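You operate a simulated robot arm through the tools that you are given. There is no shell and no other tool. Be economical: measure what you need, move in short steps, check, and stop when the job is done.

You run a simulated robot arm. Do the job below in one go: nothing can be reset, and whatever is moved stays where it is left.

JOB
Set both rivets of the silver plate in the rivet squeezer.
Fine: one stroke each, none dry; slide out and plate back on the yellow mat; leave the gold plate.

It is judged by the outcome, as a careful person would: the job done as asked, and still so three seconds after it is handed in. It fails if anything else is knocked over, pushed out of place, dropped, spilled or broken.

ROBOT AND FRAMES
A 5-joint arm with a two-finger parallel gripper, fixed in place. Base frame: the origin is at the foot of the arm, x ahead of it, y to its left, z up; the work surface is at about z = 0. Units: m, rad, N and s.
With the tool pointing down near the work surface it reaches from about 0.26 to 0.68 m from the base axis. Its first joint turns from -1.152 to 1.152 rad. The tool tilts only in the upright plane through the base axis and itself; it spins freely about its own axis. Payload 2.9 kg.
The tool frame sits at the grasp point between the pads (the TCP): z along the fingers, y along the line on which they close. The tips reach 0.03 m beyond it. The gripper opens to 0.11 m. The fingers are 0.02 m wide and 0.01 m thick; the gripper's body (0.048 by 0.112 m) begins 0.055 m behind the TCP.
Orientation is that of the tool frame in the base frame, as a unit quaternion [x, y, z, w]. With the fingers straight down and closing along the base's y, the tool's x points along the base's -x, its y along +y and its z along -z.

CONTROLS
- The arm moves only by the tool play_rows. Its argument "plan" is one flat list of numbers, 6 for each row, row after row: the shift along the base's x, y, z in units of 20 mm (1.0 is 20 mm), then the turn, a rotation vector about the base's x, y, z in units of 4 degrees (1.0 is 4 degrees). In form: [dx, dy, dz, wx, wy, wz, dx, dy, dz, wx, wy, wz, ...]. A call has 1 to 12 rows; each row shifts and turns the commanded pose from where the row before left it. "gripper" is the gripper command, from -1 (fully open) to 1 (shut), values between in proportion, set as the call begins (left out, the last holds). A call with a number of a shift or a turn outside -1 to 1 is refused whole. Rows are played at 5 a second. More than 0.05 m and 0.15 rad between two rows, or a gripper value outside its range, and nothing of the call is played. A pose out of reach is approached as far as the arm can. The call stops where the force on the tool passes 80 N (or 10 N more than at its start, if that is more) or the arm is blocked; 0.2 s more then pass. The fingers move at their own pace (about 0.108 m/s each) and stop on an object; they squeeze with about 21 N. The grip force told is the motor's: it shows also when the fingers shut on nothing. Time passes only in rows, and 0.2 s behind the last, so rows that do not move let the fingers close. The reply holds the time, the measured pose of the TCP, the force on the tool along the base axes, the opening and the grip force, in the units named above and with some noise, with the torque about the TCP (base axes, N m) and any sound that the robot's microphone picked up, and new pictures: "views" is both (left out), scene, wrist or none.
- Cameras (640 x 400 px; columns grow to the right, rows downward): "scene" is fixed at [0.0427, -0.4616, 0.6191]; the picture's right is [0.70, -0.71, 0.00], its down [-0.36, -0.36, -0.86] and it looks along [0.61, 0.60, -0.51] (base axes); focal length 340 px, centre (320, 200). "wrist" rides on the gripper at [0.072, 0.017, -0.103] in the tool frame; the picture's right is [-0.23, 0.97, 0.00], its down [-0.76, -0.18, -0.62] and it looks along [-0.61, -0.14, 0.78] (tool axes); focal length 222 px, centre (320, 200). There is no depth. A picture from a camera that has moved, and an enlarged one, comes with that camera's place and axes in the base frame and with its lens. The place of the scene camera against the robot may be out by one fixed shift of up to 0.012 m in any direction.
- inspect(camera, box): a new picture of the part [left, top, right, bottom] of that camera's present view, enlarged. It takes no simulated time.
- finish_job(): hands the job in; it is judged then, once.

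Work in short steps. Places have to be worked out from the pictures, the camera data and where the tool is seen: move nearer, look again, correct. Check each grasp and each placing, and mend what went wrong. You have 120 turns and 200 pictures in all, those below and enlarged ones among them. Open the gripper and draw the arm clear of the work before you hand the job in, unless the task says otherwise; then end with one line.

The tools are called as name(argument=value, ...) on one line, values as JSON. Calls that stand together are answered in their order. play_rows: Moves the arm, as the interface text tells. Its arguments: {"type":"object","properties":{"plan":{"type":"array","items":{"type":"number"}},"gripper":{"type":"number"},"views":{"type":"string","enum":["both","scene","wrist","none"]}},"required":["plan"]} The other tools are called the same way: inspect (camera, box) takes an enlarged picture of a part of a camera's view; finish_job () hands the job in.

At the start:

```text
t: 0.0
eef_pos: [0.3274, 0.1858, 0.332]
ee_rot: [0.0, 1.0, -0.001, 0.0]
wrist_force: [-0.6, 0.5, 0.5]
wrist_torque: [0.01, 0.01, -0.01]
grip_width: 0.1102
grip_force: 0.1
```

scene: 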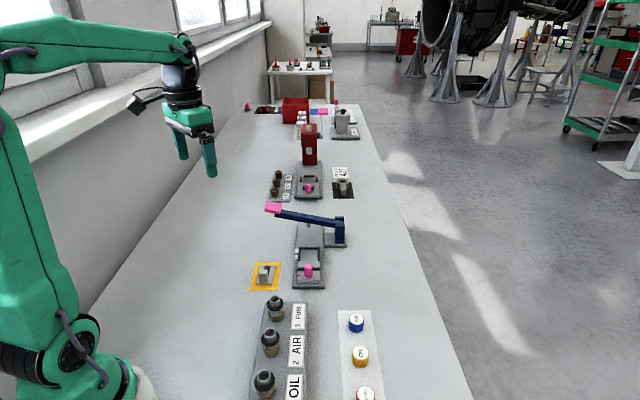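
wrist: 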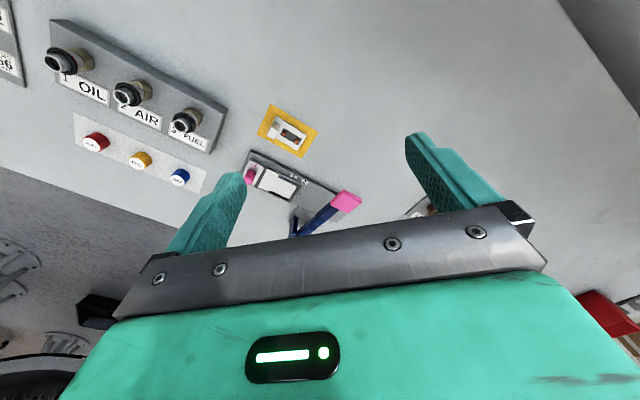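

I begin with enlarged views of the press area.

inspect(camera="scene", box=[240, 190, 360, 300])

inspect(camera="wrist", box=[220, 90, 400, 240])

inspect(camera="scene", box=[230, 90, 370, 210])

```text
3.64 times, centred on (300, 245) of scene
camera zoom: at [0.0427, -0.4616, 0.6191], right [0.7, -0.71, 0.0], down [-0.36, -0.36, -0.86], along [0.61, 0.6, -0.51], focal length 1236 px, centre (393, 36)
```

zoom: 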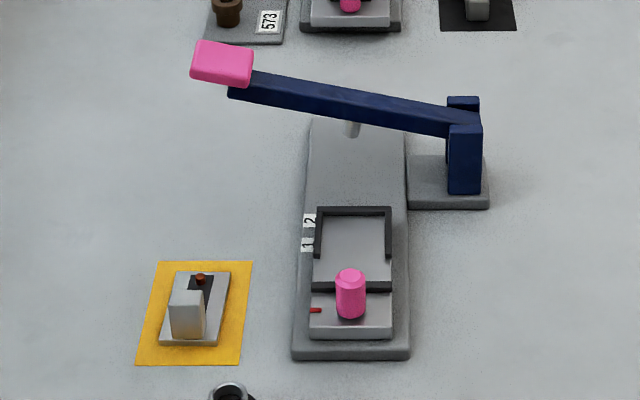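

```text
2.67 times, centred on (310, 165) of wrist
camera zoom: at [0.255, 0.2025, 0.4355], right [0.23, 0.97, 0.0], down [0.76, -0.18, 0.62], along [0.61, -0.14, -0.78], focal length 592 px, centre (347, 293)
```

zoom: 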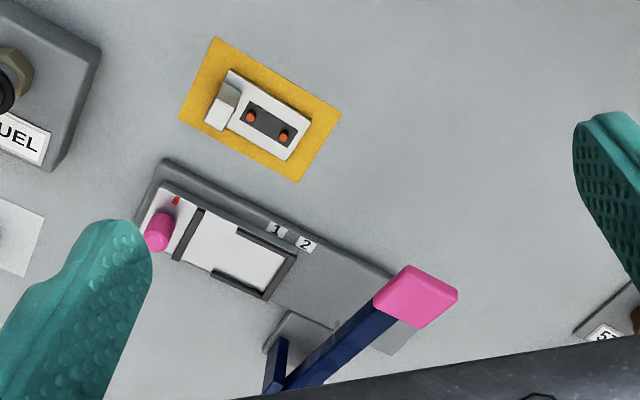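

```text
3.33 times, centred on (300, 150) of scene
camera zoom: at [0.0427, -0.4616, 0.6191], right [0.7, -0.71, 0.0], down [-0.36, -0.36, -0.86], along [0.61, 0.6, -0.51], focal length 1133 px, centre (387, 367)
```

zoom: 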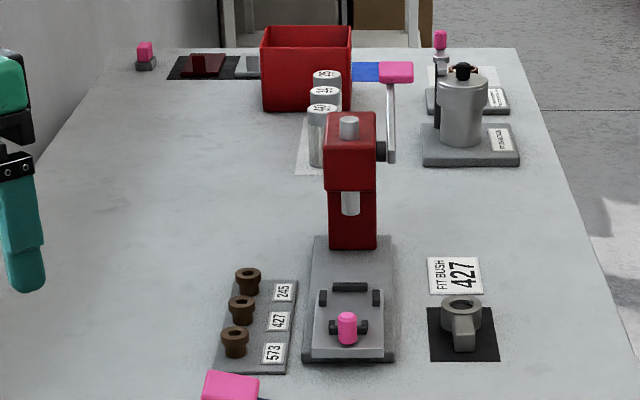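

The squeezer's rail lies diagonally with the slide out, the plate is near (0.41, 0.10), and the lever handle is near (0.516, 0.19, 0.12). I move in for a closer wrist view.

play_rows(plan=[0.4, -1, -1, 0, 0, 0, 0.4, -1, -1, 0, 0, 0, 0.4, -1, -1, 0, 0, 0, 0.4, -1, -1, 0, 0, 0], gripper=-1, views="wrist")

```text
t: 1.0
eef_pos: [0.3577, 0.1048, 0.2523]
ee_rot: [0.001, 1.0, 0.0, 0.0]
wrist_force: [-0.4, 0.3, 0.4]
wrist_torque: [0.01, 0.02, 0.01]
grip_width: 0.1098
grip_force: 0.0
camera wrist: at [0.2864, 0.122, 0.3547], right [0.23, 0.97, 0.0], down [0.76, -0.18, 0.62], along [0.61, -0.14, -0.78], focal length 222 px, centre (320, 200)
```

wrist: 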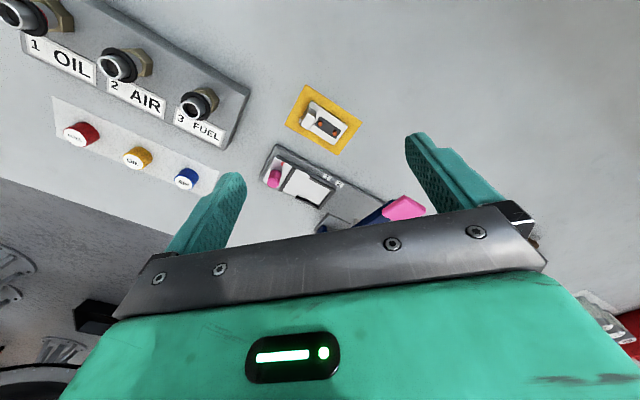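

inspect(camera="wrist", box=[240, 70, 440, 240])

inspect(camera="wrist", box=[280, 75, 370, 165])

```text
2.35 times, centred on (340, 155) of wrist
camera zoom: at [0.2864, 0.122, 0.3547], right [0.23, 0.97, 0.0], down [0.76, -0.18, 0.62], along [0.61, -0.14, -0.78], focal length 523 px, centre (273, 306)
```

zoom: 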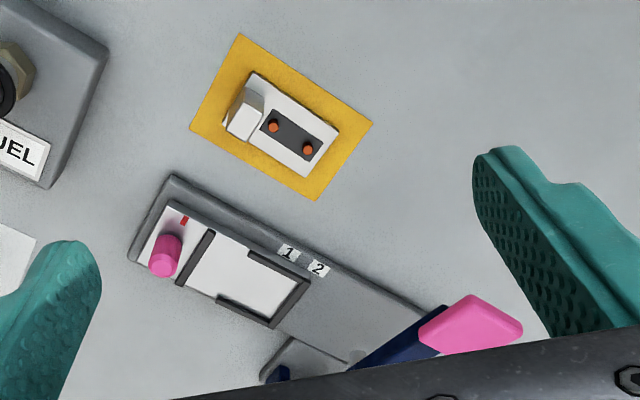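

```text
4.44 times, centred on (325, 120) of wrist
camera zoom: at [0.2864, 0.122, 0.3547], right [0.23, 0.97, 0.0], down [0.76, -0.18, 0.62], along [0.61, -0.14, -0.78], focal length 987 px, centre (298, 556)
```

zoom: 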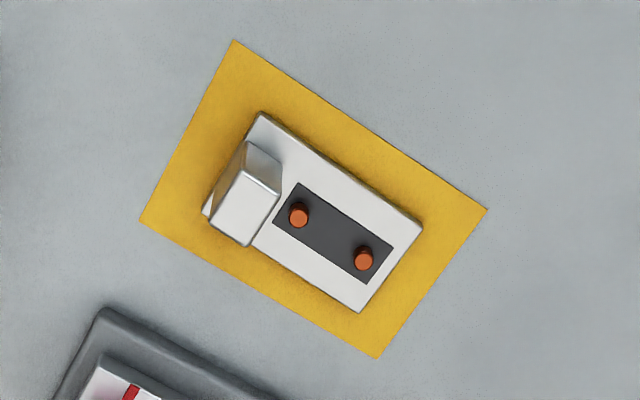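

The plate measures about 66×39 mm at roughly 44° yaw, centred near (0.41, 0.10). I yaw the tool 44° to line up with the rail and hover between the plate and the slide.

play_rows(plan=[0.27, -0.25, -0.15, 0, 0, 1, 0.27, -0.25, -0.15, 0, 0, 1, 0.27, -0.25, -0.15, 0, 0, 1, 0.27, -0.25, -0.15, 0, 0, 1, 0.27, -0.25, -0.15, 0, 0, 1, 0.27, -0.25, -0.15, 0, 0, 1, 0.27, -0.25, -0.15, 0, 0, 1, 0.27, -0.25, -0.15, 0, 0, 1, 0.27, -0.25, -0.15, 0, 0, 1, 0.27, -0.25, -0.15, 0, 0, 1, 0.27, -0.25, -0.15, 0, 0, 1], views="wrist")

inspect(camera="wrist", box=[200, 40, 440, 200])

```text
t: 3.4
eef_pos: [0.4187, 0.0501, 0.2192]
ee_rot: [-0.375, 0.927, 0.0, -0.001]
wrist_force: [0.4, 0.9, 0.8]
wrist_torque: [0.0, -0.03, 0.01]
grip_width: 0.1101
grip_force: 0.1
camera wrist: at [0.3542, 0.0115, 0.3226], right [-0.51, 0.86, 0.0], down [0.67, 0.4, 0.62], along [0.53, 0.32, -0.78], focal length 222 px, centre (320, 200)
```

wrist: 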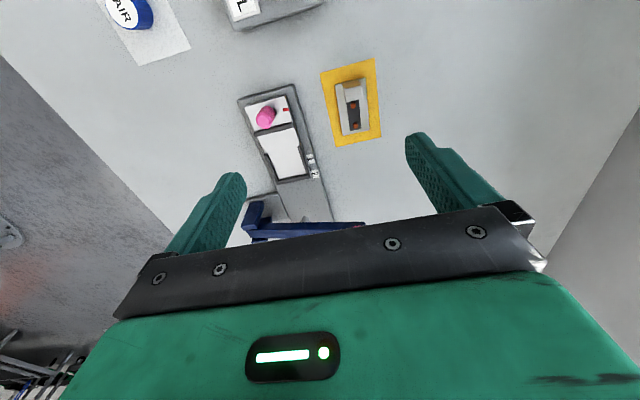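

```text
2.50 times, centred on (320, 120) of wrist
camera zoom: at [0.3542, 0.0115, 0.3226], right [-0.51, 0.86, 0.0], down [0.67, 0.4, 0.62], along [0.53, 0.32, -0.78], focal length 555 px, centre (320, 400)
```

zoom: 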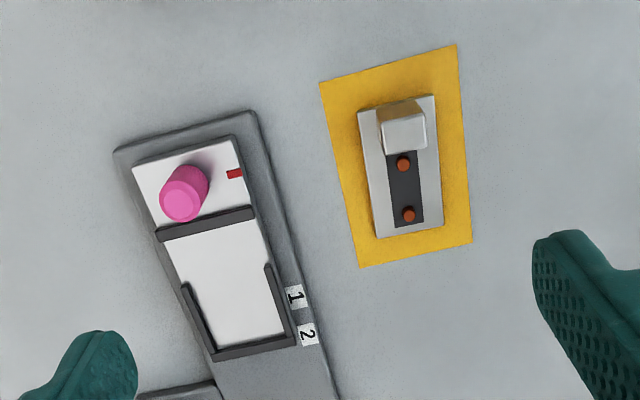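

Rail: yaw about 44.5° with the slide top at z≈0.03. The pocket's far stop must hold the plate so that its far rivet falls under the ram at mark 1. I narrow the gripper and go above the block at (0.389, 0.080).

play_rows(plan=[-0.297, 0.299, -1, 0, 0, -0.1, -0.297, 0.299, -1, 0, 0, -0.1, -0.297, 0.299, -1, 0, 0, -0.1, -0.297, 0.299, -1, 0, 0, -0.1, -0.297, 0.299, -1, 0, 0, 0], gripper=-0.09)

inspect(camera="wrist", box=[200, 40, 440, 200])

inspect(camera="scene", box=[220, 190, 340, 300])

```text
t: 4.6
eef_pos: [0.3885, 0.0821, 0.1188]
ee_rot: [-0.361, 0.933, 0.0, 0.0]
wrist_force: [-0.7, -0.3, 0.3]
wrist_torque: [0.01, -0.03, 0.02]
grip_width: 0.0597
grip_force: 0.2
camera wrist: at [0.323, 0.0447, 0.222], right [-0.49, 0.87, 0.0], down [0.68, 0.38, 0.62], along [0.54, 0.3, -0.78], focal length 222 px, centre (320, 200)
```

scene: 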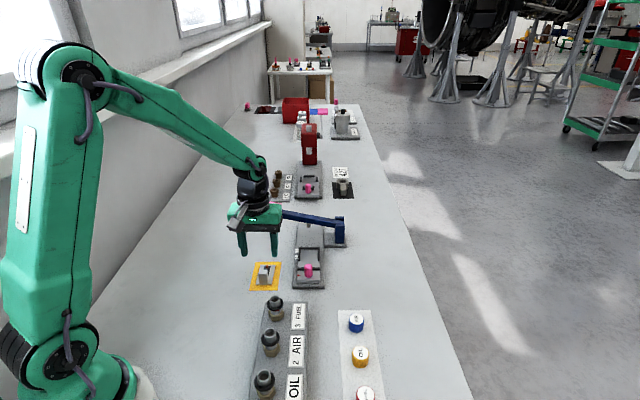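
wrist: 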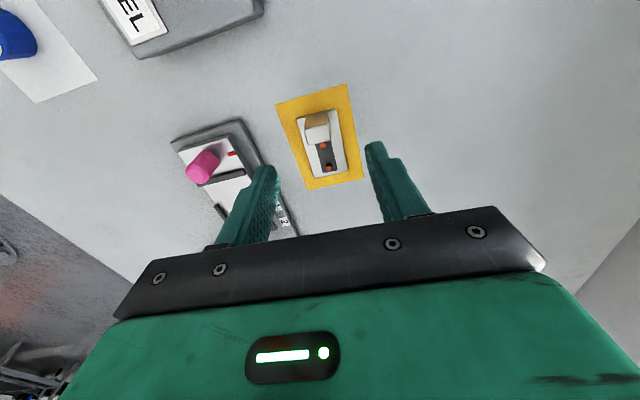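

```text
2.50 times, centred on (320, 120) of wrist
camera zoom: at [0.323, 0.0447, 0.222], right [-0.49, 0.87, 0.0], down [0.68, 0.38, 0.62], along [0.54, 0.3, -0.78], focal length 555 px, centre (320, 400)
```

zoom: 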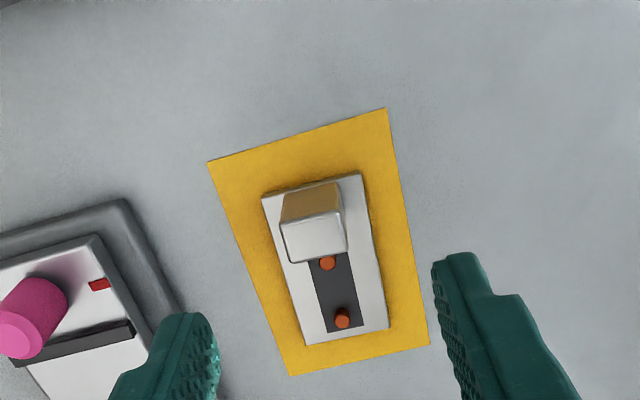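

```text
3.64 times, centred on (280, 245) of scene
camera zoom: at [0.0427, -0.4616, 0.6191], right [0.7, -0.71, 0.0], down [-0.36, -0.36, -0.86], along [0.61, 0.6, -0.51], focal length 1236 px, centre (466, 36)
```

zoom: 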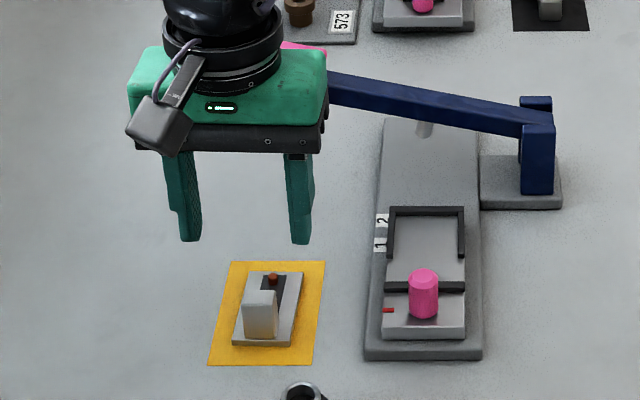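

The block centre is about (0.389, 0.080), its top is near z≈0.04, and the tool yaw matches the plate at 42.2°. I lower to TCP z≈0.045.

play_rows(plan=[0.02, -0.05, -0.92, 0, 0, 0, 0, -0.03, -0.92, 0, 0, 0, 0, 0, -0.92, 0, 0, 0, 0, 0, -0.92, 0, 0, 0])

inspect(camera="wrist", box=[200, 60, 440, 220])

inspect(camera="scene", box=[220, 210, 320, 300])

```text
t: 5.6
eef_pos: [0.3893, 0.0788, 0.046]
ee_rot: [-0.362, 0.932, 0.0, 0.0]
wrist_force: [-0.1, 0.3, -0.4]
wrist_torque: [0.01, -0.02, 0.0]
grip_width: 0.0599
grip_force: 0.1
camera wrist: at [0.3248, 0.0411, 0.1488], right [-0.49, 0.87, 0.0], down [0.68, 0.38, 0.62], along [0.54, 0.3, -0.78], focal length 222 px, centre (320, 200)
```

scene: 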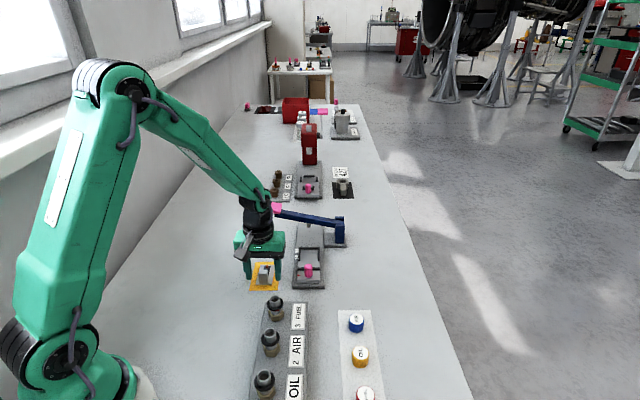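
wrist: 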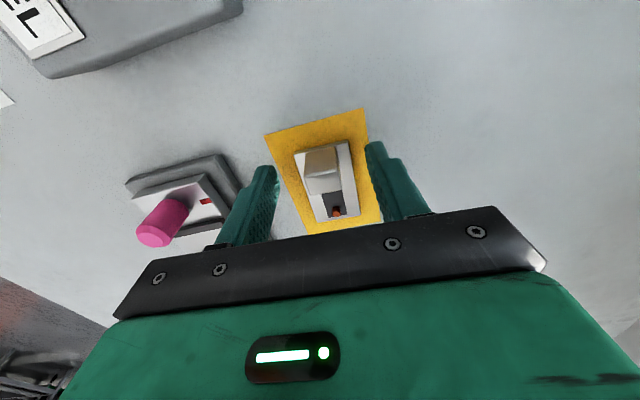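

```text
2.50 times, centred on (320, 140) of wrist
camera zoom: at [0.3248, 0.0411, 0.1488], right [-0.49, 0.87, 0.0], down [0.68, 0.38, 0.62], along [0.54, 0.3, -0.78], focal length 555 px, centre (320, 350)
```

zoom: 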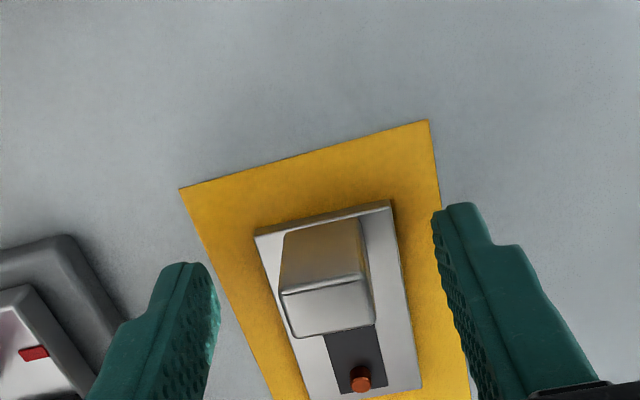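

```text
4.44 times, centred on (270, 255) of scene
camera zoom: at [0.0427, -0.4616, 0.6191], right [0.7, -0.71, 0.0], down [-0.36, -0.36, -0.86], along [0.61, 0.6, -0.51], focal length 1510 px, centre (542, -44)
```

zoom: 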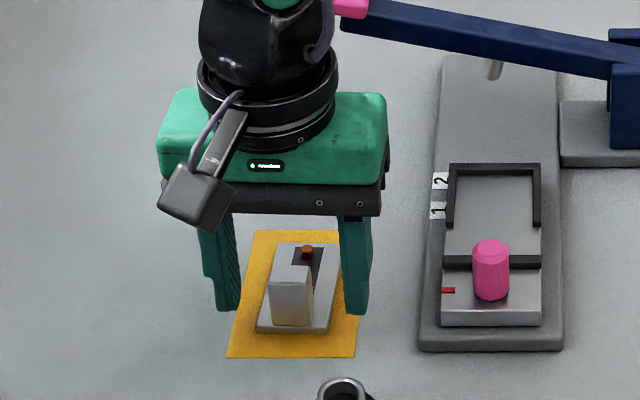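

The fingers straddle the block. I close on it.

play_rows(plan=[0, 0, 0, 0, 0, 0, 0, 0, 0, 0, 0, 0, 0, 0, 0, 0, 0, 0], gripper=1, views="wrist")

inspect(camera="wrist", box=[200, 60, 440, 220])

```text
t: 6.4
eef_pos: [0.3894, 0.0775, 0.0466]
ee_rot: [-0.362, 0.932, 0.0, 0.0]
wrist_force: [-1.5, 0.8, 0.1]
wrist_torque: [0.0, 0.01, 0.03]
grip_width: 0.0215
grip_force: 21.1
camera wrist: at [0.3249, 0.0411, 0.1491], right [-0.49, 0.87, 0.0], down [0.68, 0.38, 0.62], along [0.54, 0.3, -0.78], focal length 222 px, centre (320, 200)
```

wrist: 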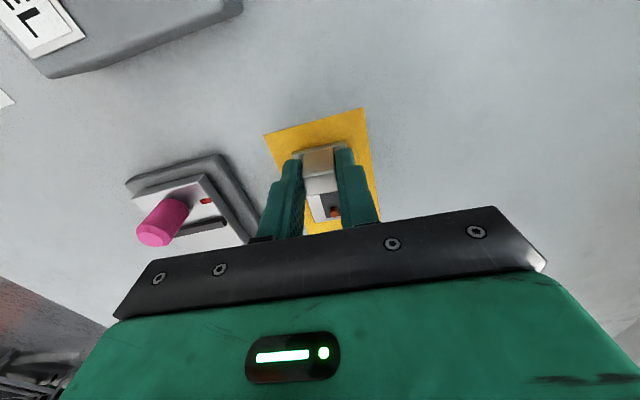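

```text
2.50 times, centred on (320, 140) of wrist
camera zoom: at [0.3249, 0.0411, 0.1491], right [-0.49, 0.87, 0.0], down [0.68, 0.38, 0.62], along [0.54, 0.3, -0.78], focal length 555 px, centre (320, 350)
```

zoom: 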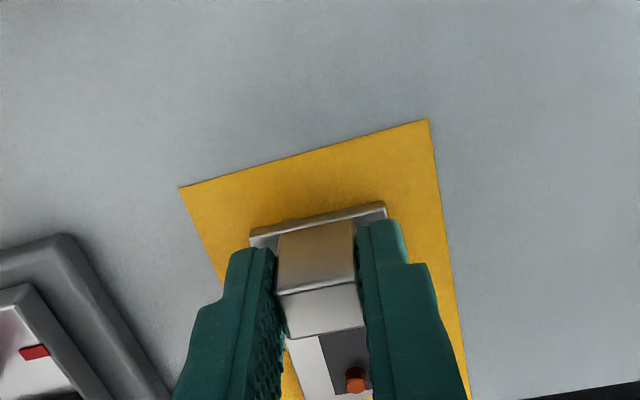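

Gripped (width 21.5 mm, force 21 N). I lift straight up and then carry it over the pocket.

play_rows(plan=[0, 0, 0.5, 0, 0, 0, 0, 0, 1, 0, 0, 0, 0, 0, 1, 0, 0, 0, 0, 0, 1, 0, 0, 0, 0, 0, 1, 0, 0, 0, 0.85, -0.425, 0, 0, 0, 0.1, 0.85, -0.425, 0, 0, 0, 0.1, 0.85, -0.425, 0, 0, 0, 0.1, 0.85, -0.425, 0, 0, 0, 0.1, 0.85, -0.425, 0, 0, 0, 0.1, 0.85, -0.425, 0, 0, 0, 0.05, 0, 0, 0, 0, 0, 0])

inspect(camera="wrist", box=[200, 60, 440, 220])

inspect(camera="scene", box=[250, 190, 350, 300])

```text
t: 9.0
eef_pos: [0.4912, 0.0281, 0.1372]
ee_rot: [-0.379, 0.925, 0.0, 0.0]
wrist_force: [-0.7, 0.2, -1.2]
wrist_torque: [-0.03, 0.01, 0.03]
grip_width: 0.0217
grip_force: 20.7
camera wrist: at [0.4277, -0.012, 0.2394], right [-0.52, 0.85, 0.0], down [0.67, 0.41, 0.62], along [0.53, 0.33, -0.78], focal length 222 px, centre (320, 200)
```

scene: 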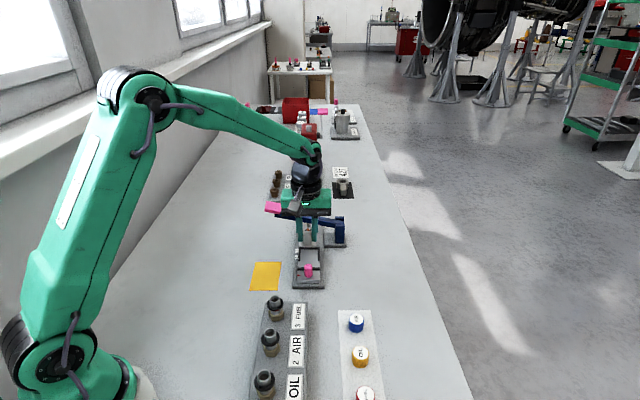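
wrist: 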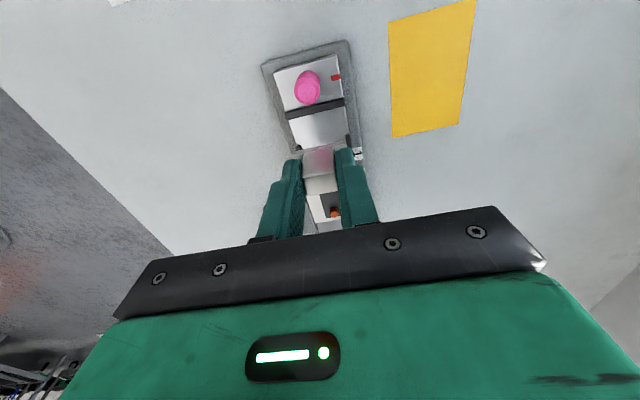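

```text
2.50 times, centred on (320, 140) of wrist
camera zoom: at [0.4277, -0.012, 0.2394], right [-0.52, 0.85, 0.0], down [0.67, 0.41, 0.62], along [0.53, 0.33, -0.78], focal length 555 px, centre (320, 350)
```

zoom: 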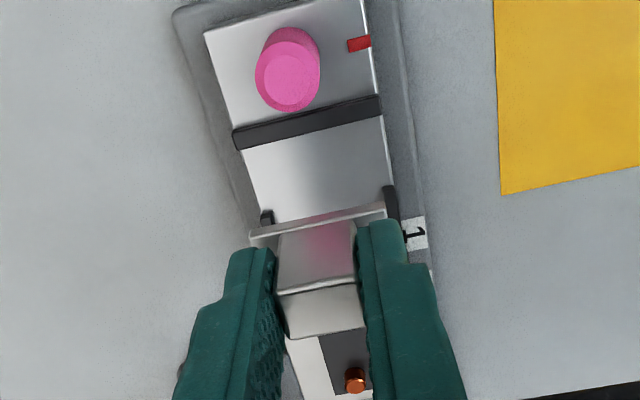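

```text
3.64 times, centred on (300, 245) of scene
camera zoom: at [0.0427, -0.4616, 0.6191], right [0.7, -0.71, 0.0], down [-0.36, -0.36, -0.86], along [0.61, 0.6, -0.51], focal length 1236 px, centre (393, 36)
```

zoom: 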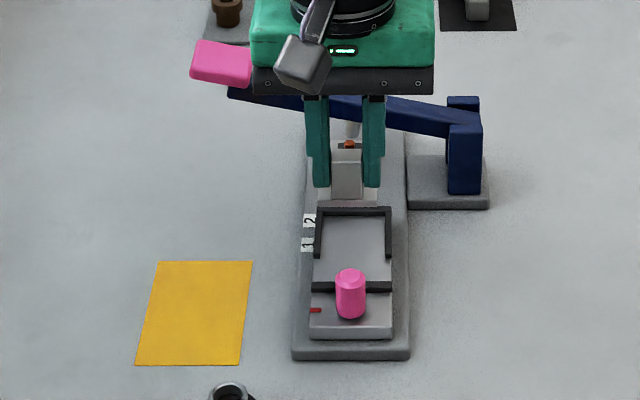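

The plate sits about 2 mm left of the slide's centreline, and its far edge is about 3 mm short of the stop. I nudge it and lower to just above the slide for a look.

play_rows(plan=[0, -0.14, -0.87, 0, 0, 0, 0, 0, -0.87, 0, 0, 0, 0, 0, -0.8, 0, 0, 0, 0, 0, 0, 0, 0, 0], views="wrist")

inspect(camera="wrist", box=[200, 60, 440, 220])

inspect(camera="scene", box=[280, 210, 340, 290])

```text
t: 10.0
eef_pos: [0.4913, 0.0249, 0.0849]
ee_rot: [-0.38, 0.925, -0.001, 0.0]
wrist_force: [0.3, -0.1, -0.4]
wrist_torque: [-0.02, 0.02, 0.04]
grip_width: 0.0214
grip_force: 21.3
camera wrist: at [0.4278, -0.0144, 0.1883], right [-0.52, 0.85, 0.0], down [0.67, 0.41, 0.62], along [0.53, 0.33, -0.78], focal length 222 px, centre (320, 200)
```

wrist: 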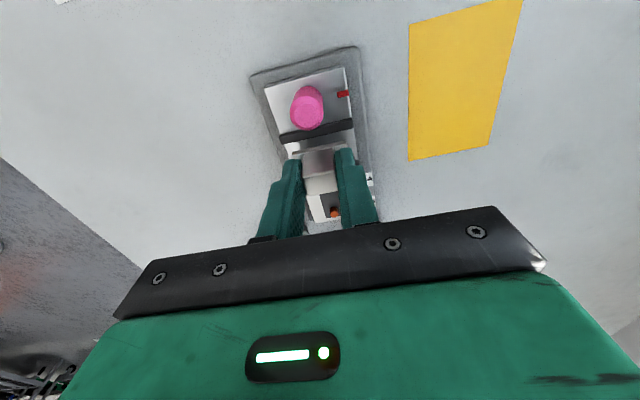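

```text
2.50 times, centred on (320, 140) of wrist
camera zoom: at [0.4278, -0.0144, 0.1883], right [-0.52, 0.85, 0.0], down [0.67, 0.41, 0.62], along [0.53, 0.33, -0.78], focal length 555 px, centre (320, 350)
```

zoom: 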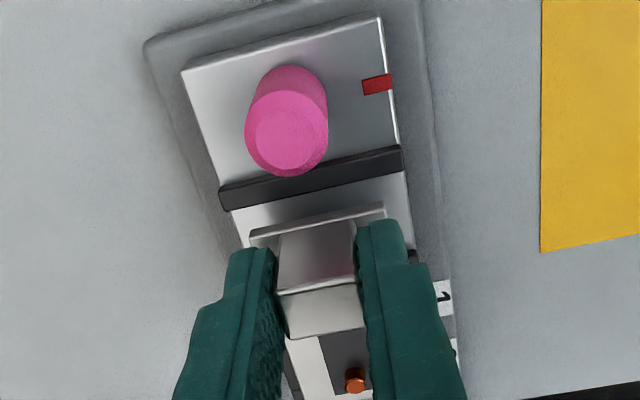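

```text
5.00 times, centred on (310, 250) of scene
camera zoom: at [0.0427, -0.4616, 0.6191], right [0.7, -0.71, 0.0], down [-0.36, -0.36, -0.86], along [0.61, 0.6, -0.51], focal length 1699 px, centre (370, -50)
```

zoom: 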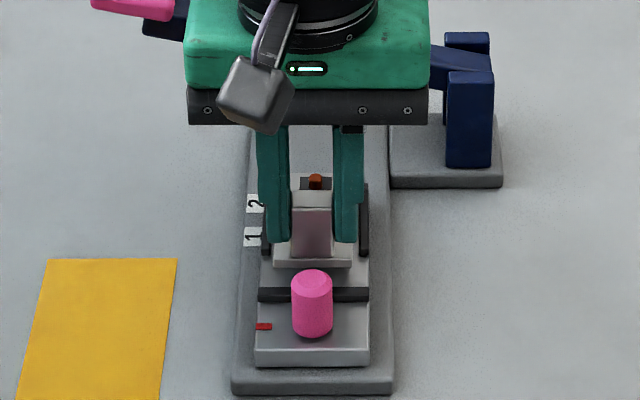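

The plate is centred between the side fences in the scene view. I lower the last 10 mm gently.

play_rows(plan=[0, 0, -0.2, 0, 0, 0, 0, 0, -0.15, 0, 0, 0, 0, 0, -0.1, 0, 0, 0, 0, 0, 0, 0, 0, 0], views="wrist")

inspect(camera="scene", box=[280, 210, 340, 290])

```text
t: 11.0
eef_pos: [0.492, 0.0242, 0.0768]
ee_rot: [-0.38, 0.925, 0.001, 0.0]
wrist_force: [0.4, -0.6, -1.6]
wrist_torque: [-0.03, 0.04, -0.01]
grip_width: 0.0213
grip_force: 20.9
camera wrist: at [0.4282, -0.0141, 0.1791], right [-0.52, 0.85, 0.0], down [0.67, 0.41, 0.62], along [0.53, 0.33, -0.78], focal length 222 px, centre (320, 200)
```

wrist: 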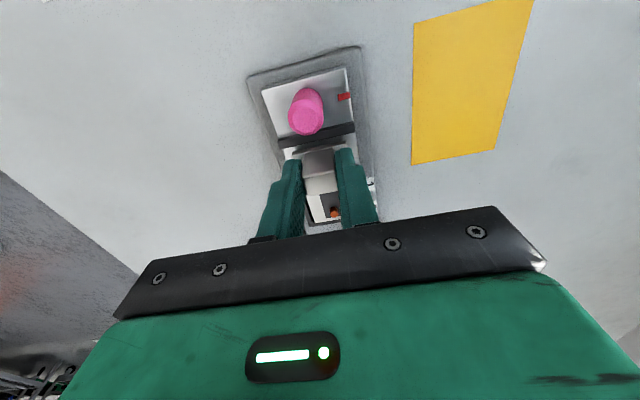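

```text
5.00 times, centred on (310, 250) of scene
camera zoom: at [0.0427, -0.4616, 0.6191], right [0.7, -0.71, 0.0], down [-0.36, -0.36, -0.86], along [0.61, 0.6, -0.51], focal length 1699 px, centre (370, -50)
```

zoom: 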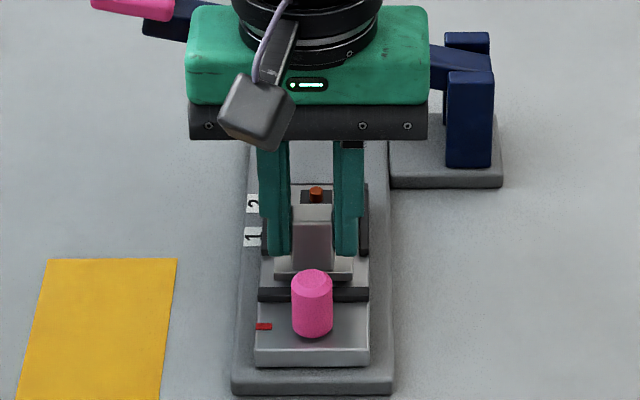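

There's no firm contact yet, so I lower a little more.

play_rows(plan=[0, 0, -0.08, 0, 0, 0, 0, 0, -0.07, 0, 0, 0, 0, 0, 0, 0, 0, 0], views="none")

inspect(camera="scene", box=[280, 210, 340, 290])

```text
t: 11.8
eef_pos: [0.4917, 0.0248, 0.0732]
ee_rot: [-0.379, 0.925, 0.0, -0.001]
wrist_force: [-0.5, 0.2, -2.4]
wrist_torque: [-0.03, -0.01, -0.01]
grip_width: 0.0219
grip_force: 21.1
```

```text
5.00 times, centred on (310, 250) of scene
camera zoom: at [0.0427, -0.4616, 0.6191], right [0.7, -0.71, 0.0], down [-0.36, -0.36, -0.86], along [0.61, 0.6, -0.51], focal length 1699 px, centre (370, -50)
```

zoom: 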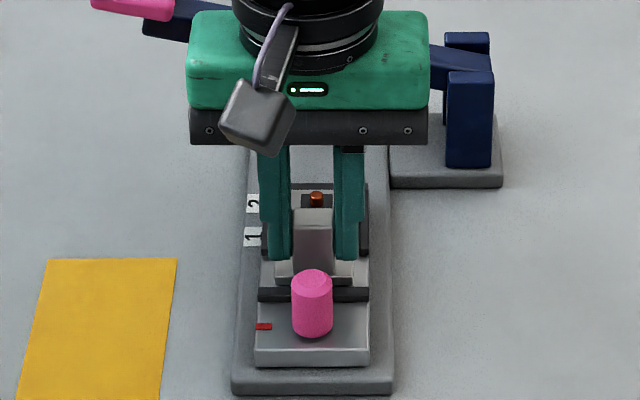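

play_rows(plan=[0, 0, -0.07, 0, 0, 0, 0, 0, -0.07, 0, 0, 0, 0, 0, 0, 0, 0, 0], views="none")

inspect(camera="scene", box=[280, 210, 340, 290])

inspect(camera="wrist", box=[240, 80, 400, 220])

```text
t: 12.6
eef_pos: [0.4916, 0.0259, 0.0699]
ee_rot: [-0.379, 0.925, 0.001, -0.001]
wrist_force: [0.3, 0.0, 0.4]
wrist_torque: [-0.05, 0.07, 0.01]
grip_width: 0.0216
grip_force: 21.3
```

```text
5.00 times, centred on (310, 250) of scene
camera zoom: at [0.0427, -0.4616, 0.6191], right [0.7, -0.71, 0.0], down [-0.36, -0.36, -0.86], along [0.61, 0.6, -0.51], focal length 1699 px, centre (370, -50)
```

zoom: 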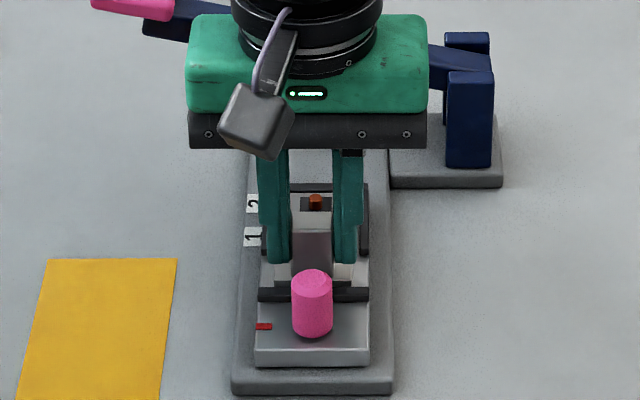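

```text
2.86 times, centred on (320, 150) of wrist
camera zoom: at [0.4282, -0.0136, 0.1739], right [-0.52, 0.85, 0.0], down [0.67, 0.41, 0.62], along [0.53, 0.33, -0.78], focal length 635 px, centre (320, 343)
```

zoom: 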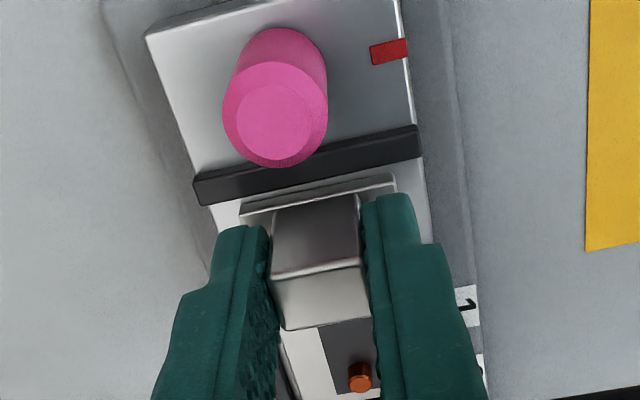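

play_rows(plan=[0, 0, -0.06, 0, 0, 0, 0, 0, -0.04, 0, 0, 0, 0, 0, 0, 0, 0, 0], views="none")

```text
t: 13.4
eef_pos: [0.4917, 0.0269, 0.0689]
ee_rot: [-0.379, 0.925, 0.0, 0.001]
wrist_force: [-3.3, 2.4, 13.4]
wrist_torque: [0.11, 0.08, 0.02]
grip_width: 0.0219
grip_force: 21.4
```

Contact at z≈0.069 (13 N), so the plate is on the slide floor. I ease up 1 mm and push it forward along the rail to the far stop, watching the force.

play_rows(plan=[0, 0, 0.05, 0, 0, 0, 0.0356, 0.0351, 0, 0, 0, 0, 0.0356, 0.0351, 0, 0, 0, 0, 0.0356, 0.0351, 0, 0, 0, 0, 0, 0, 0, 0, 0, 0], views="none")

inspect(camera="scene", box=[280, 210, 340, 290])

inspect(camera="wrist", box=[240, 80, 400, 220])

```text
t: 14.6
eef_pos: [0.4937, 0.0278, 0.0686]
ee_rot: [-0.38, 0.925, 0.0, -0.001]
wrist_force: [-1.3, -0.8, 3.3]
wrist_torque: [0.11, -0.14, 0.06]
grip_width: 0.0216
grip_force: 20.9
```

```text
5.00 times, centred on (310, 250) of scene
camera zoom: at [0.0426, -0.4616, 0.6191], right [0.7, -0.71, 0.0], down [-0.36, -0.36, -0.86], along [0.61, 0.6, -0.51], focal length 1699 px, centre (370, -50)
```

zoom: 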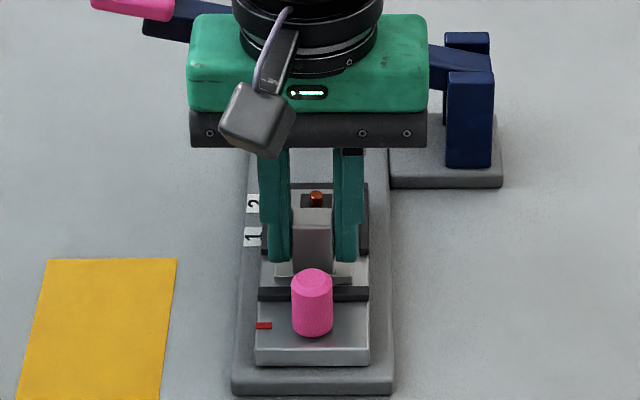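

```text
2.86 times, centred on (320, 150) of wrist
camera zoom: at [0.4307, -0.0114, 0.1721], right [-0.52, 0.85, 0.0], down [0.67, 0.41, 0.62], along [0.53, 0.33, -0.78], focal length 635 px, centre (320, 343)
```

zoom: 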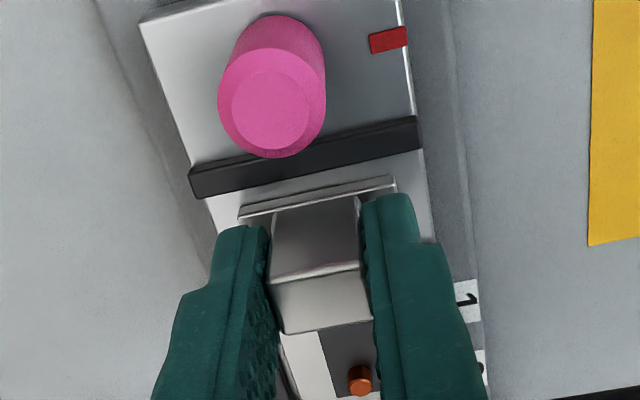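

play_rows(plan=[0.0356, 0.0351, 0, 0, 0, 0, 0.0356, 0.0351, 0, 0, 0, 0, 0.0356, 0.0351, 0, 0, 0, 0, 0, 0, 0, 0, 0, 0], views="none")

inspect(camera="scene", box=[280, 210, 340, 290])

inspect(camera="wrist", box=[240, 80, 400, 220])

```text
t: 15.6
eef_pos: [0.4954, 0.0305, 0.0685]
ee_rot: [-0.38, 0.925, 0.001, 0.001]
wrist_force: [0.1, -3.1, 2.1]
wrist_torque: [-0.11, 0.04, -0.01]
grip_width: 0.0214
grip_force: 21.2
```

```text
5.00 times, centred on (310, 250) of scene
camera zoom: at [0.0427, -0.4616, 0.6191], right [0.7, -0.71, 0.0], down [-0.36, -0.36, -0.86], along [0.61, 0.6, -0.51], focal length 1699 px, centre (370, -50)
```

zoom: 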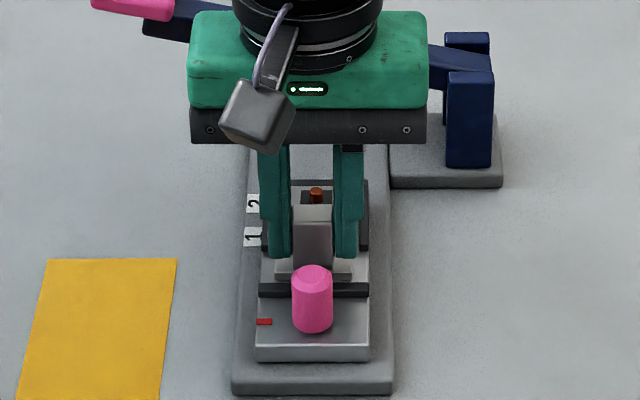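

```text
2.86 times, centred on (320, 150) of wrist
camera zoom: at [0.4326, -0.0094, 0.1721], right [-0.52, 0.85, 0.0], down [0.67, 0.41, 0.62], along [0.53, 0.33, -0.78], focal length 635 px, centre (320, 343)
```

zoom: 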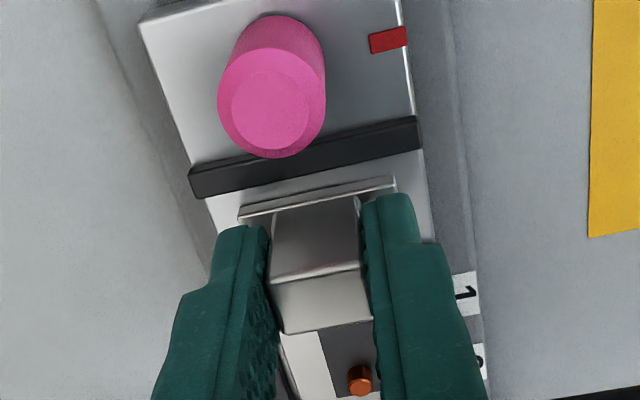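

Now the slide moves together with the plate while the bar gap stays constant, so the plate appears to be against the far stop. I release and rise to check the seating.

play_rows(plan=[0, 0, 0, 0, 0, 0, 0, 0, 0, 0, 0, 0, 0, 0, 1, 0, 0, 0, 0, 0, 1, 0, 0, 0, 0, 0, 1, 0, 0, 0, 0, 0, 1, 0, 0, 0, -0.6, -0.6, 1, 0, 0, 0, -0.6, -0.6, 1, 0, 0, 0, -0.6, -0.6, 1, 0, 0, 0], gripper=0.27, views="wrist")

inspect(camera="scene", box=[280, 200, 340, 290])

inspect(camera="wrist", box=[240, 80, 400, 220])

```text
t: 17.6
eef_pos: [0.4607, -0.0075, 0.2092]
ee_rot: [-0.379, 0.925, 0.0, 0.0]
wrist_force: [0.4, -0.3, 0.9]
wrist_torque: [0.05, 0.0, -0.01]
grip_width: 0.04
grip_force: 0.0
camera wrist: at [0.3961, -0.0461, 0.3122], right [-0.52, 0.85, 0.0], down [0.67, 0.41, 0.62], along [0.53, 0.33, -0.78], focal length 222 px, centre (320, 200)
```

wrist: 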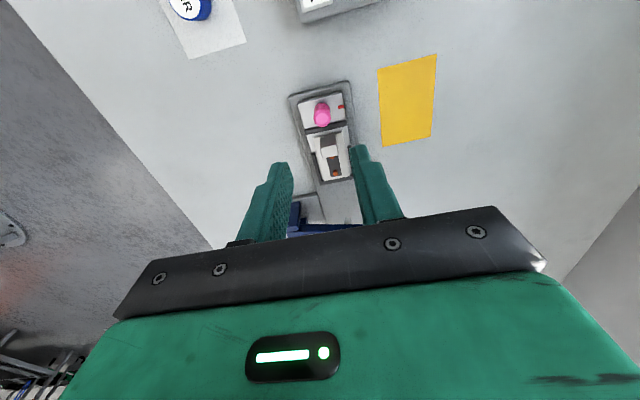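

```text
4.44 times, centred on (310, 245) of scene
camera zoom: at [0.0427, -0.4616, 0.6191], right [0.7, -0.71, 0.0], down [-0.36, -0.36, -0.86], along [0.61, 0.6, -0.51], focal length 1510 px, centre (364, 0)
```

zoom: 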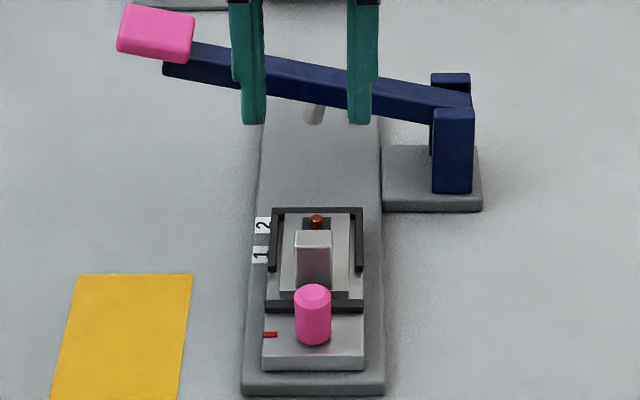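

```text
2.86 times, centred on (320, 150) of wrist
camera zoom: at [0.3961, -0.0461, 0.3122], right [-0.52, 0.85, 0.0], down [0.67, 0.41, 0.62], along [0.53, 0.33, -0.78], focal length 635 px, centre (320, 343)
```

zoom: 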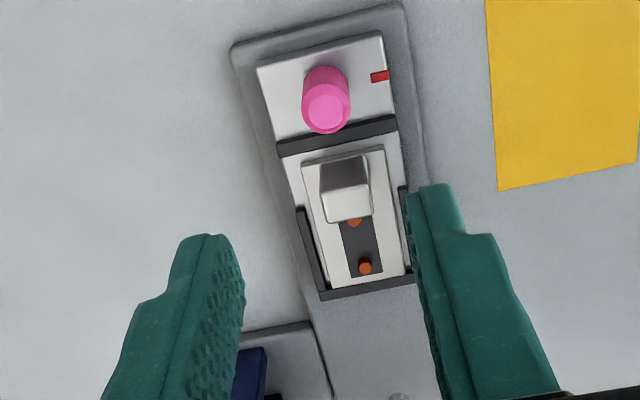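

The plate rests against the far fence, centred. The knob is at about (0.466, 0.000) with its top near z≈0.062. I move above it and check.

play_rows(plan=[0.055, 0.075, -1, 0, 0, 0, 0.055, 0.075, -1, 0, 0, 0, 0.055, 0.075, -1, 0, 0, 0, 0.055, 0.075, -1, 0, 0, 0, 0.055, 0.075, -1, 0, 0, 0, 0, 0, 0, 0, 0, 0], gripper=0.09, views="wrist")

inspect(camera="scene", box=[270, 200, 350, 300])

inspect(camera="wrist", box=[220, 80, 420, 240])

```text
t: 19.0
eef_pos: [0.4662, 0.001, 0.1072]
ee_rot: [-0.379, 0.925, -0.001, 0.0]
wrist_force: [-0.2, 0.4, -0.8]
wrist_torque: [0.01, -0.01, 0.01]
grip_width: 0.05
grip_force: 0.0
camera wrist: at [0.4025, -0.0379, 0.2105], right [-0.52, 0.85, 0.0], down [0.67, 0.41, 0.62], along [0.53, 0.33, -0.78], focal length 222 px, centre (320, 200)
```

wrist: 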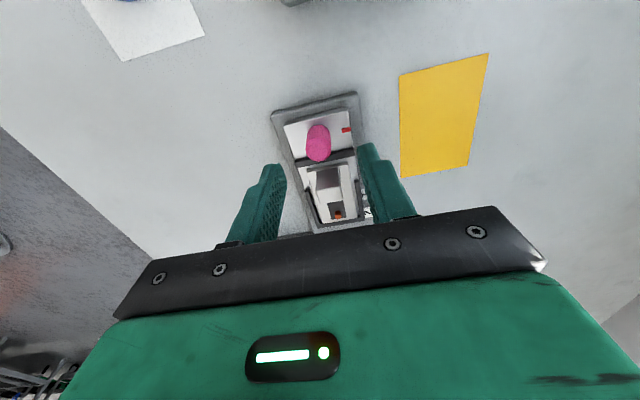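

```text
4.00 times, centred on (310, 250) of scene
camera zoom: at [0.0427, -0.4616, 0.6191], right [0.7, -0.71, 0.0], down [-0.36, -0.36, -0.86], along [0.61, 0.6, -0.51], focal length 1359 px, centre (360, 0)
```

zoom: 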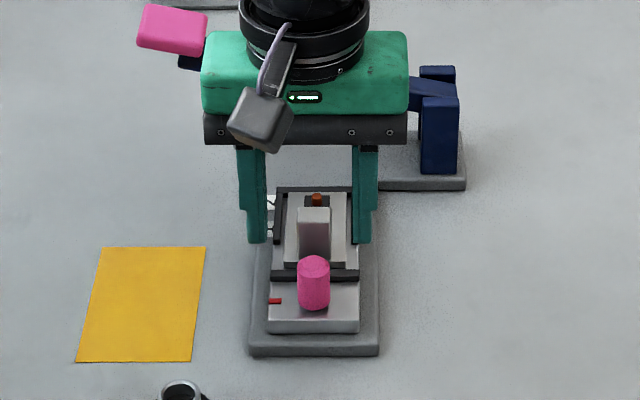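

```text
2.50 times, centred on (320, 160) of wrist
camera zoom: at [0.4025, -0.0379, 0.2105], right [-0.52, 0.85, 0.0], down [0.67, 0.41, 0.62], along [0.53, 0.33, -0.78], focal length 555 px, centre (320, 300)
```

zoom: 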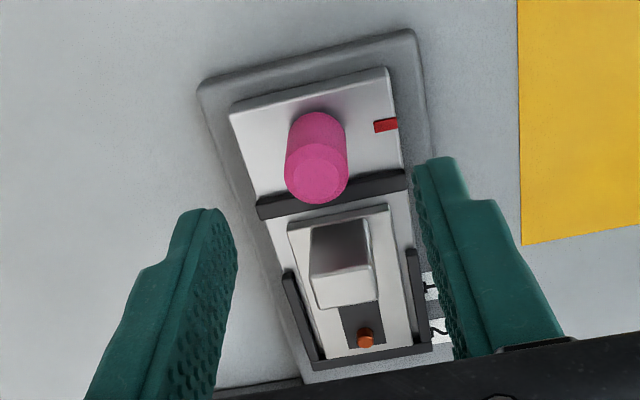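

The knob lies on the TCP axis. I descend 39 mm and close.

play_rows(plan=[0, 0, -0.95, 0, 0, 0, 0, 0, -0.95, 0, 0, 0, 0, 0, 0, 0, 0, 0], views="none")

play_rows(plan=[0, 0, 0, 0, 0, 0, 0, 0, 0, 0, 0, 0, 0, 0, 0, 0, 0, 0], gripper=1, views="wrist")

inspect(camera="wrist", box=[220, 80, 420, 240])

```text
t: 19.8
eef_pos: [0.465, 0.0008, 0.0714]
ee_rot: [-0.38, 0.925, 0.001, 0.0]
wrist_force: [0.0, 0.8, 0.3]
wrist_torque: [-0.01, 0.03, -0.01]
grip_width: 0.05
grip_force: 0.1
```

```text
t: 20.6
eef_pos: [0.4667, -0.0012, 0.0713]
ee_rot: [-0.379, 0.926, -0.001, 0.001]
wrist_force: [15.5, -16.3, -9.8]
wrist_torque: [-0.08, -0.17, -0.06]
grip_width: 0.0192
grip_force: 44.8
camera wrist: at [0.4025, -0.0394, 0.1743], right [-0.52, 0.85, 0.0], down [0.67, 0.41, 0.63], along [0.54, 0.32, -0.78], focal length 222 px, centre (320, 200)
```

wrist: 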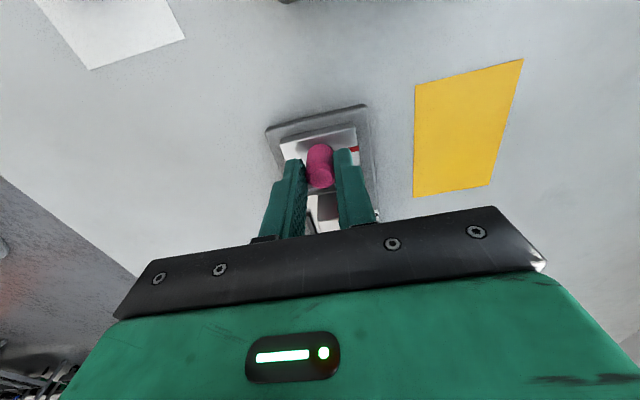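

```text
2.50 times, centred on (320, 160) of wrist
camera zoom: at [0.4025, -0.0394, 0.1743], right [-0.52, 0.85, 0.0], down [0.67, 0.41, 0.63], along [0.54, 0.32, -0.78], focal length 555 px, centre (320, 300)
```

zoom: 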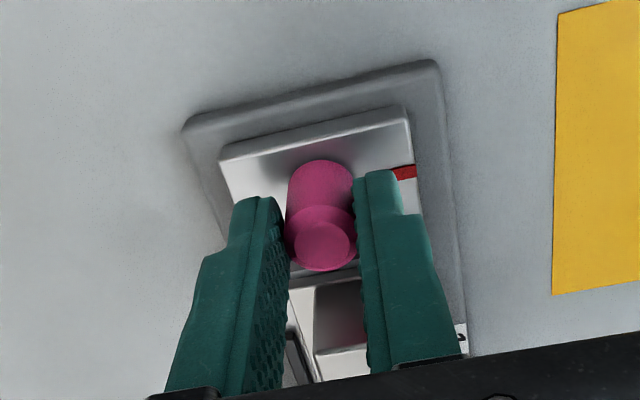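

The knob is gripped, with a sideways force that shows I'm about 1.5 mm off its centre. I relieve that, then push the slide about 70 mm along the rail and check against the marks.

play_rows(plan=[0.05, -0.05, 0, 0, 0, 0, 0.17, 0.17, 0, 0, 0, 0, 0.356, 0.351, 0, 0, 0, 0, 0.356, 0.351, 0, 0, 0, 0, 0.356, 0.351, 0, 0, 0, 0, 0.356, 0.351, 0, 0, 0, 0, 0.356, 0.351, 0, 0, 0, 0, 0.356, 0.351, 0, 0, 0, 0, 0.17, 0.17, 0, 0, 0, 0, 0, 0, 0, 0, 0, 0], views="wrist")

inspect(camera="scene", box=[280, 200, 340, 290])

inspect(camera="wrist", box=[260, 100, 420, 230])

```text
t: 22.8
eef_pos: [0.5159, 0.0492, 0.0726]
ee_rot: [-0.379, 0.925, 0.001, 0.0]
wrist_force: [7.3, -6.6, 4.6]
wrist_torque: [0.06, 0.07, -0.05]
grip_width: 0.0194
grip_force: 45.2
camera wrist: at [0.4525, 0.0099, 0.1745], right [-0.52, 0.85, 0.0], down [0.67, 0.41, 0.62], along [0.53, 0.33, -0.78], focal length 222 px, centre (320, 200)
```

wrist: 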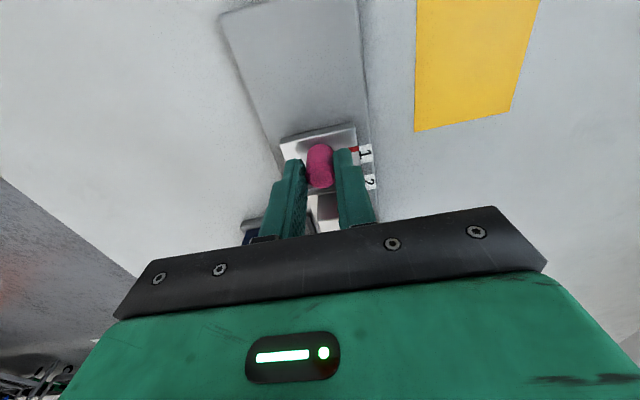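

```text
4.44 times, centred on (310, 245) of scene
camera zoom: at [0.0427, -0.4616, 0.6191], right [0.7, -0.71, 0.0], down [-0.36, -0.36, -0.86], along [0.61, 0.6, -0.51], focal length 1510 px, centre (364, 0)
```

zoom: 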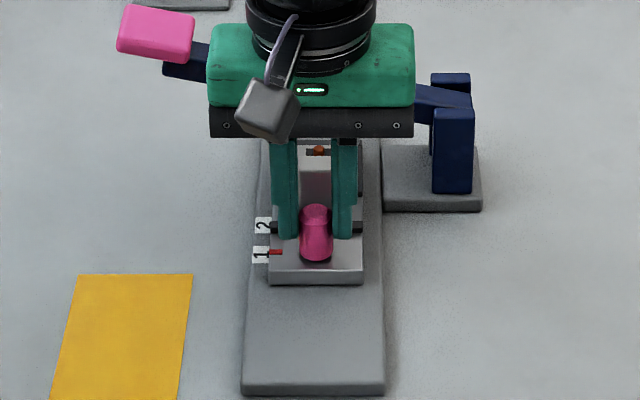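

```text
3.08 times, centred on (340, 165) of wrist
camera zoom: at [0.4525, 0.0099, 0.1745], right [-0.52, 0.85, 0.0], down [0.67, 0.41, 0.62], along [0.53, 0.33, -0.78], focal length 684 px, centre (258, 308)
```

zoom: 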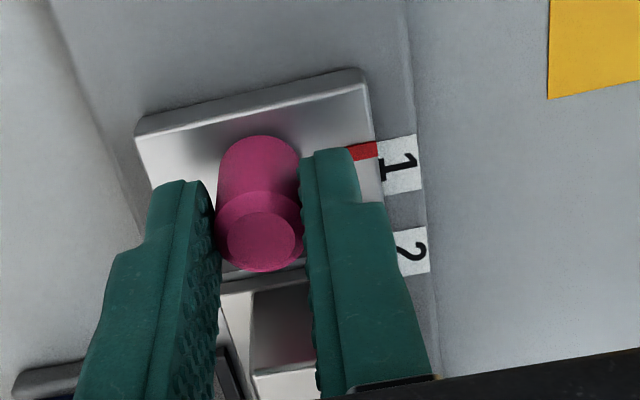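

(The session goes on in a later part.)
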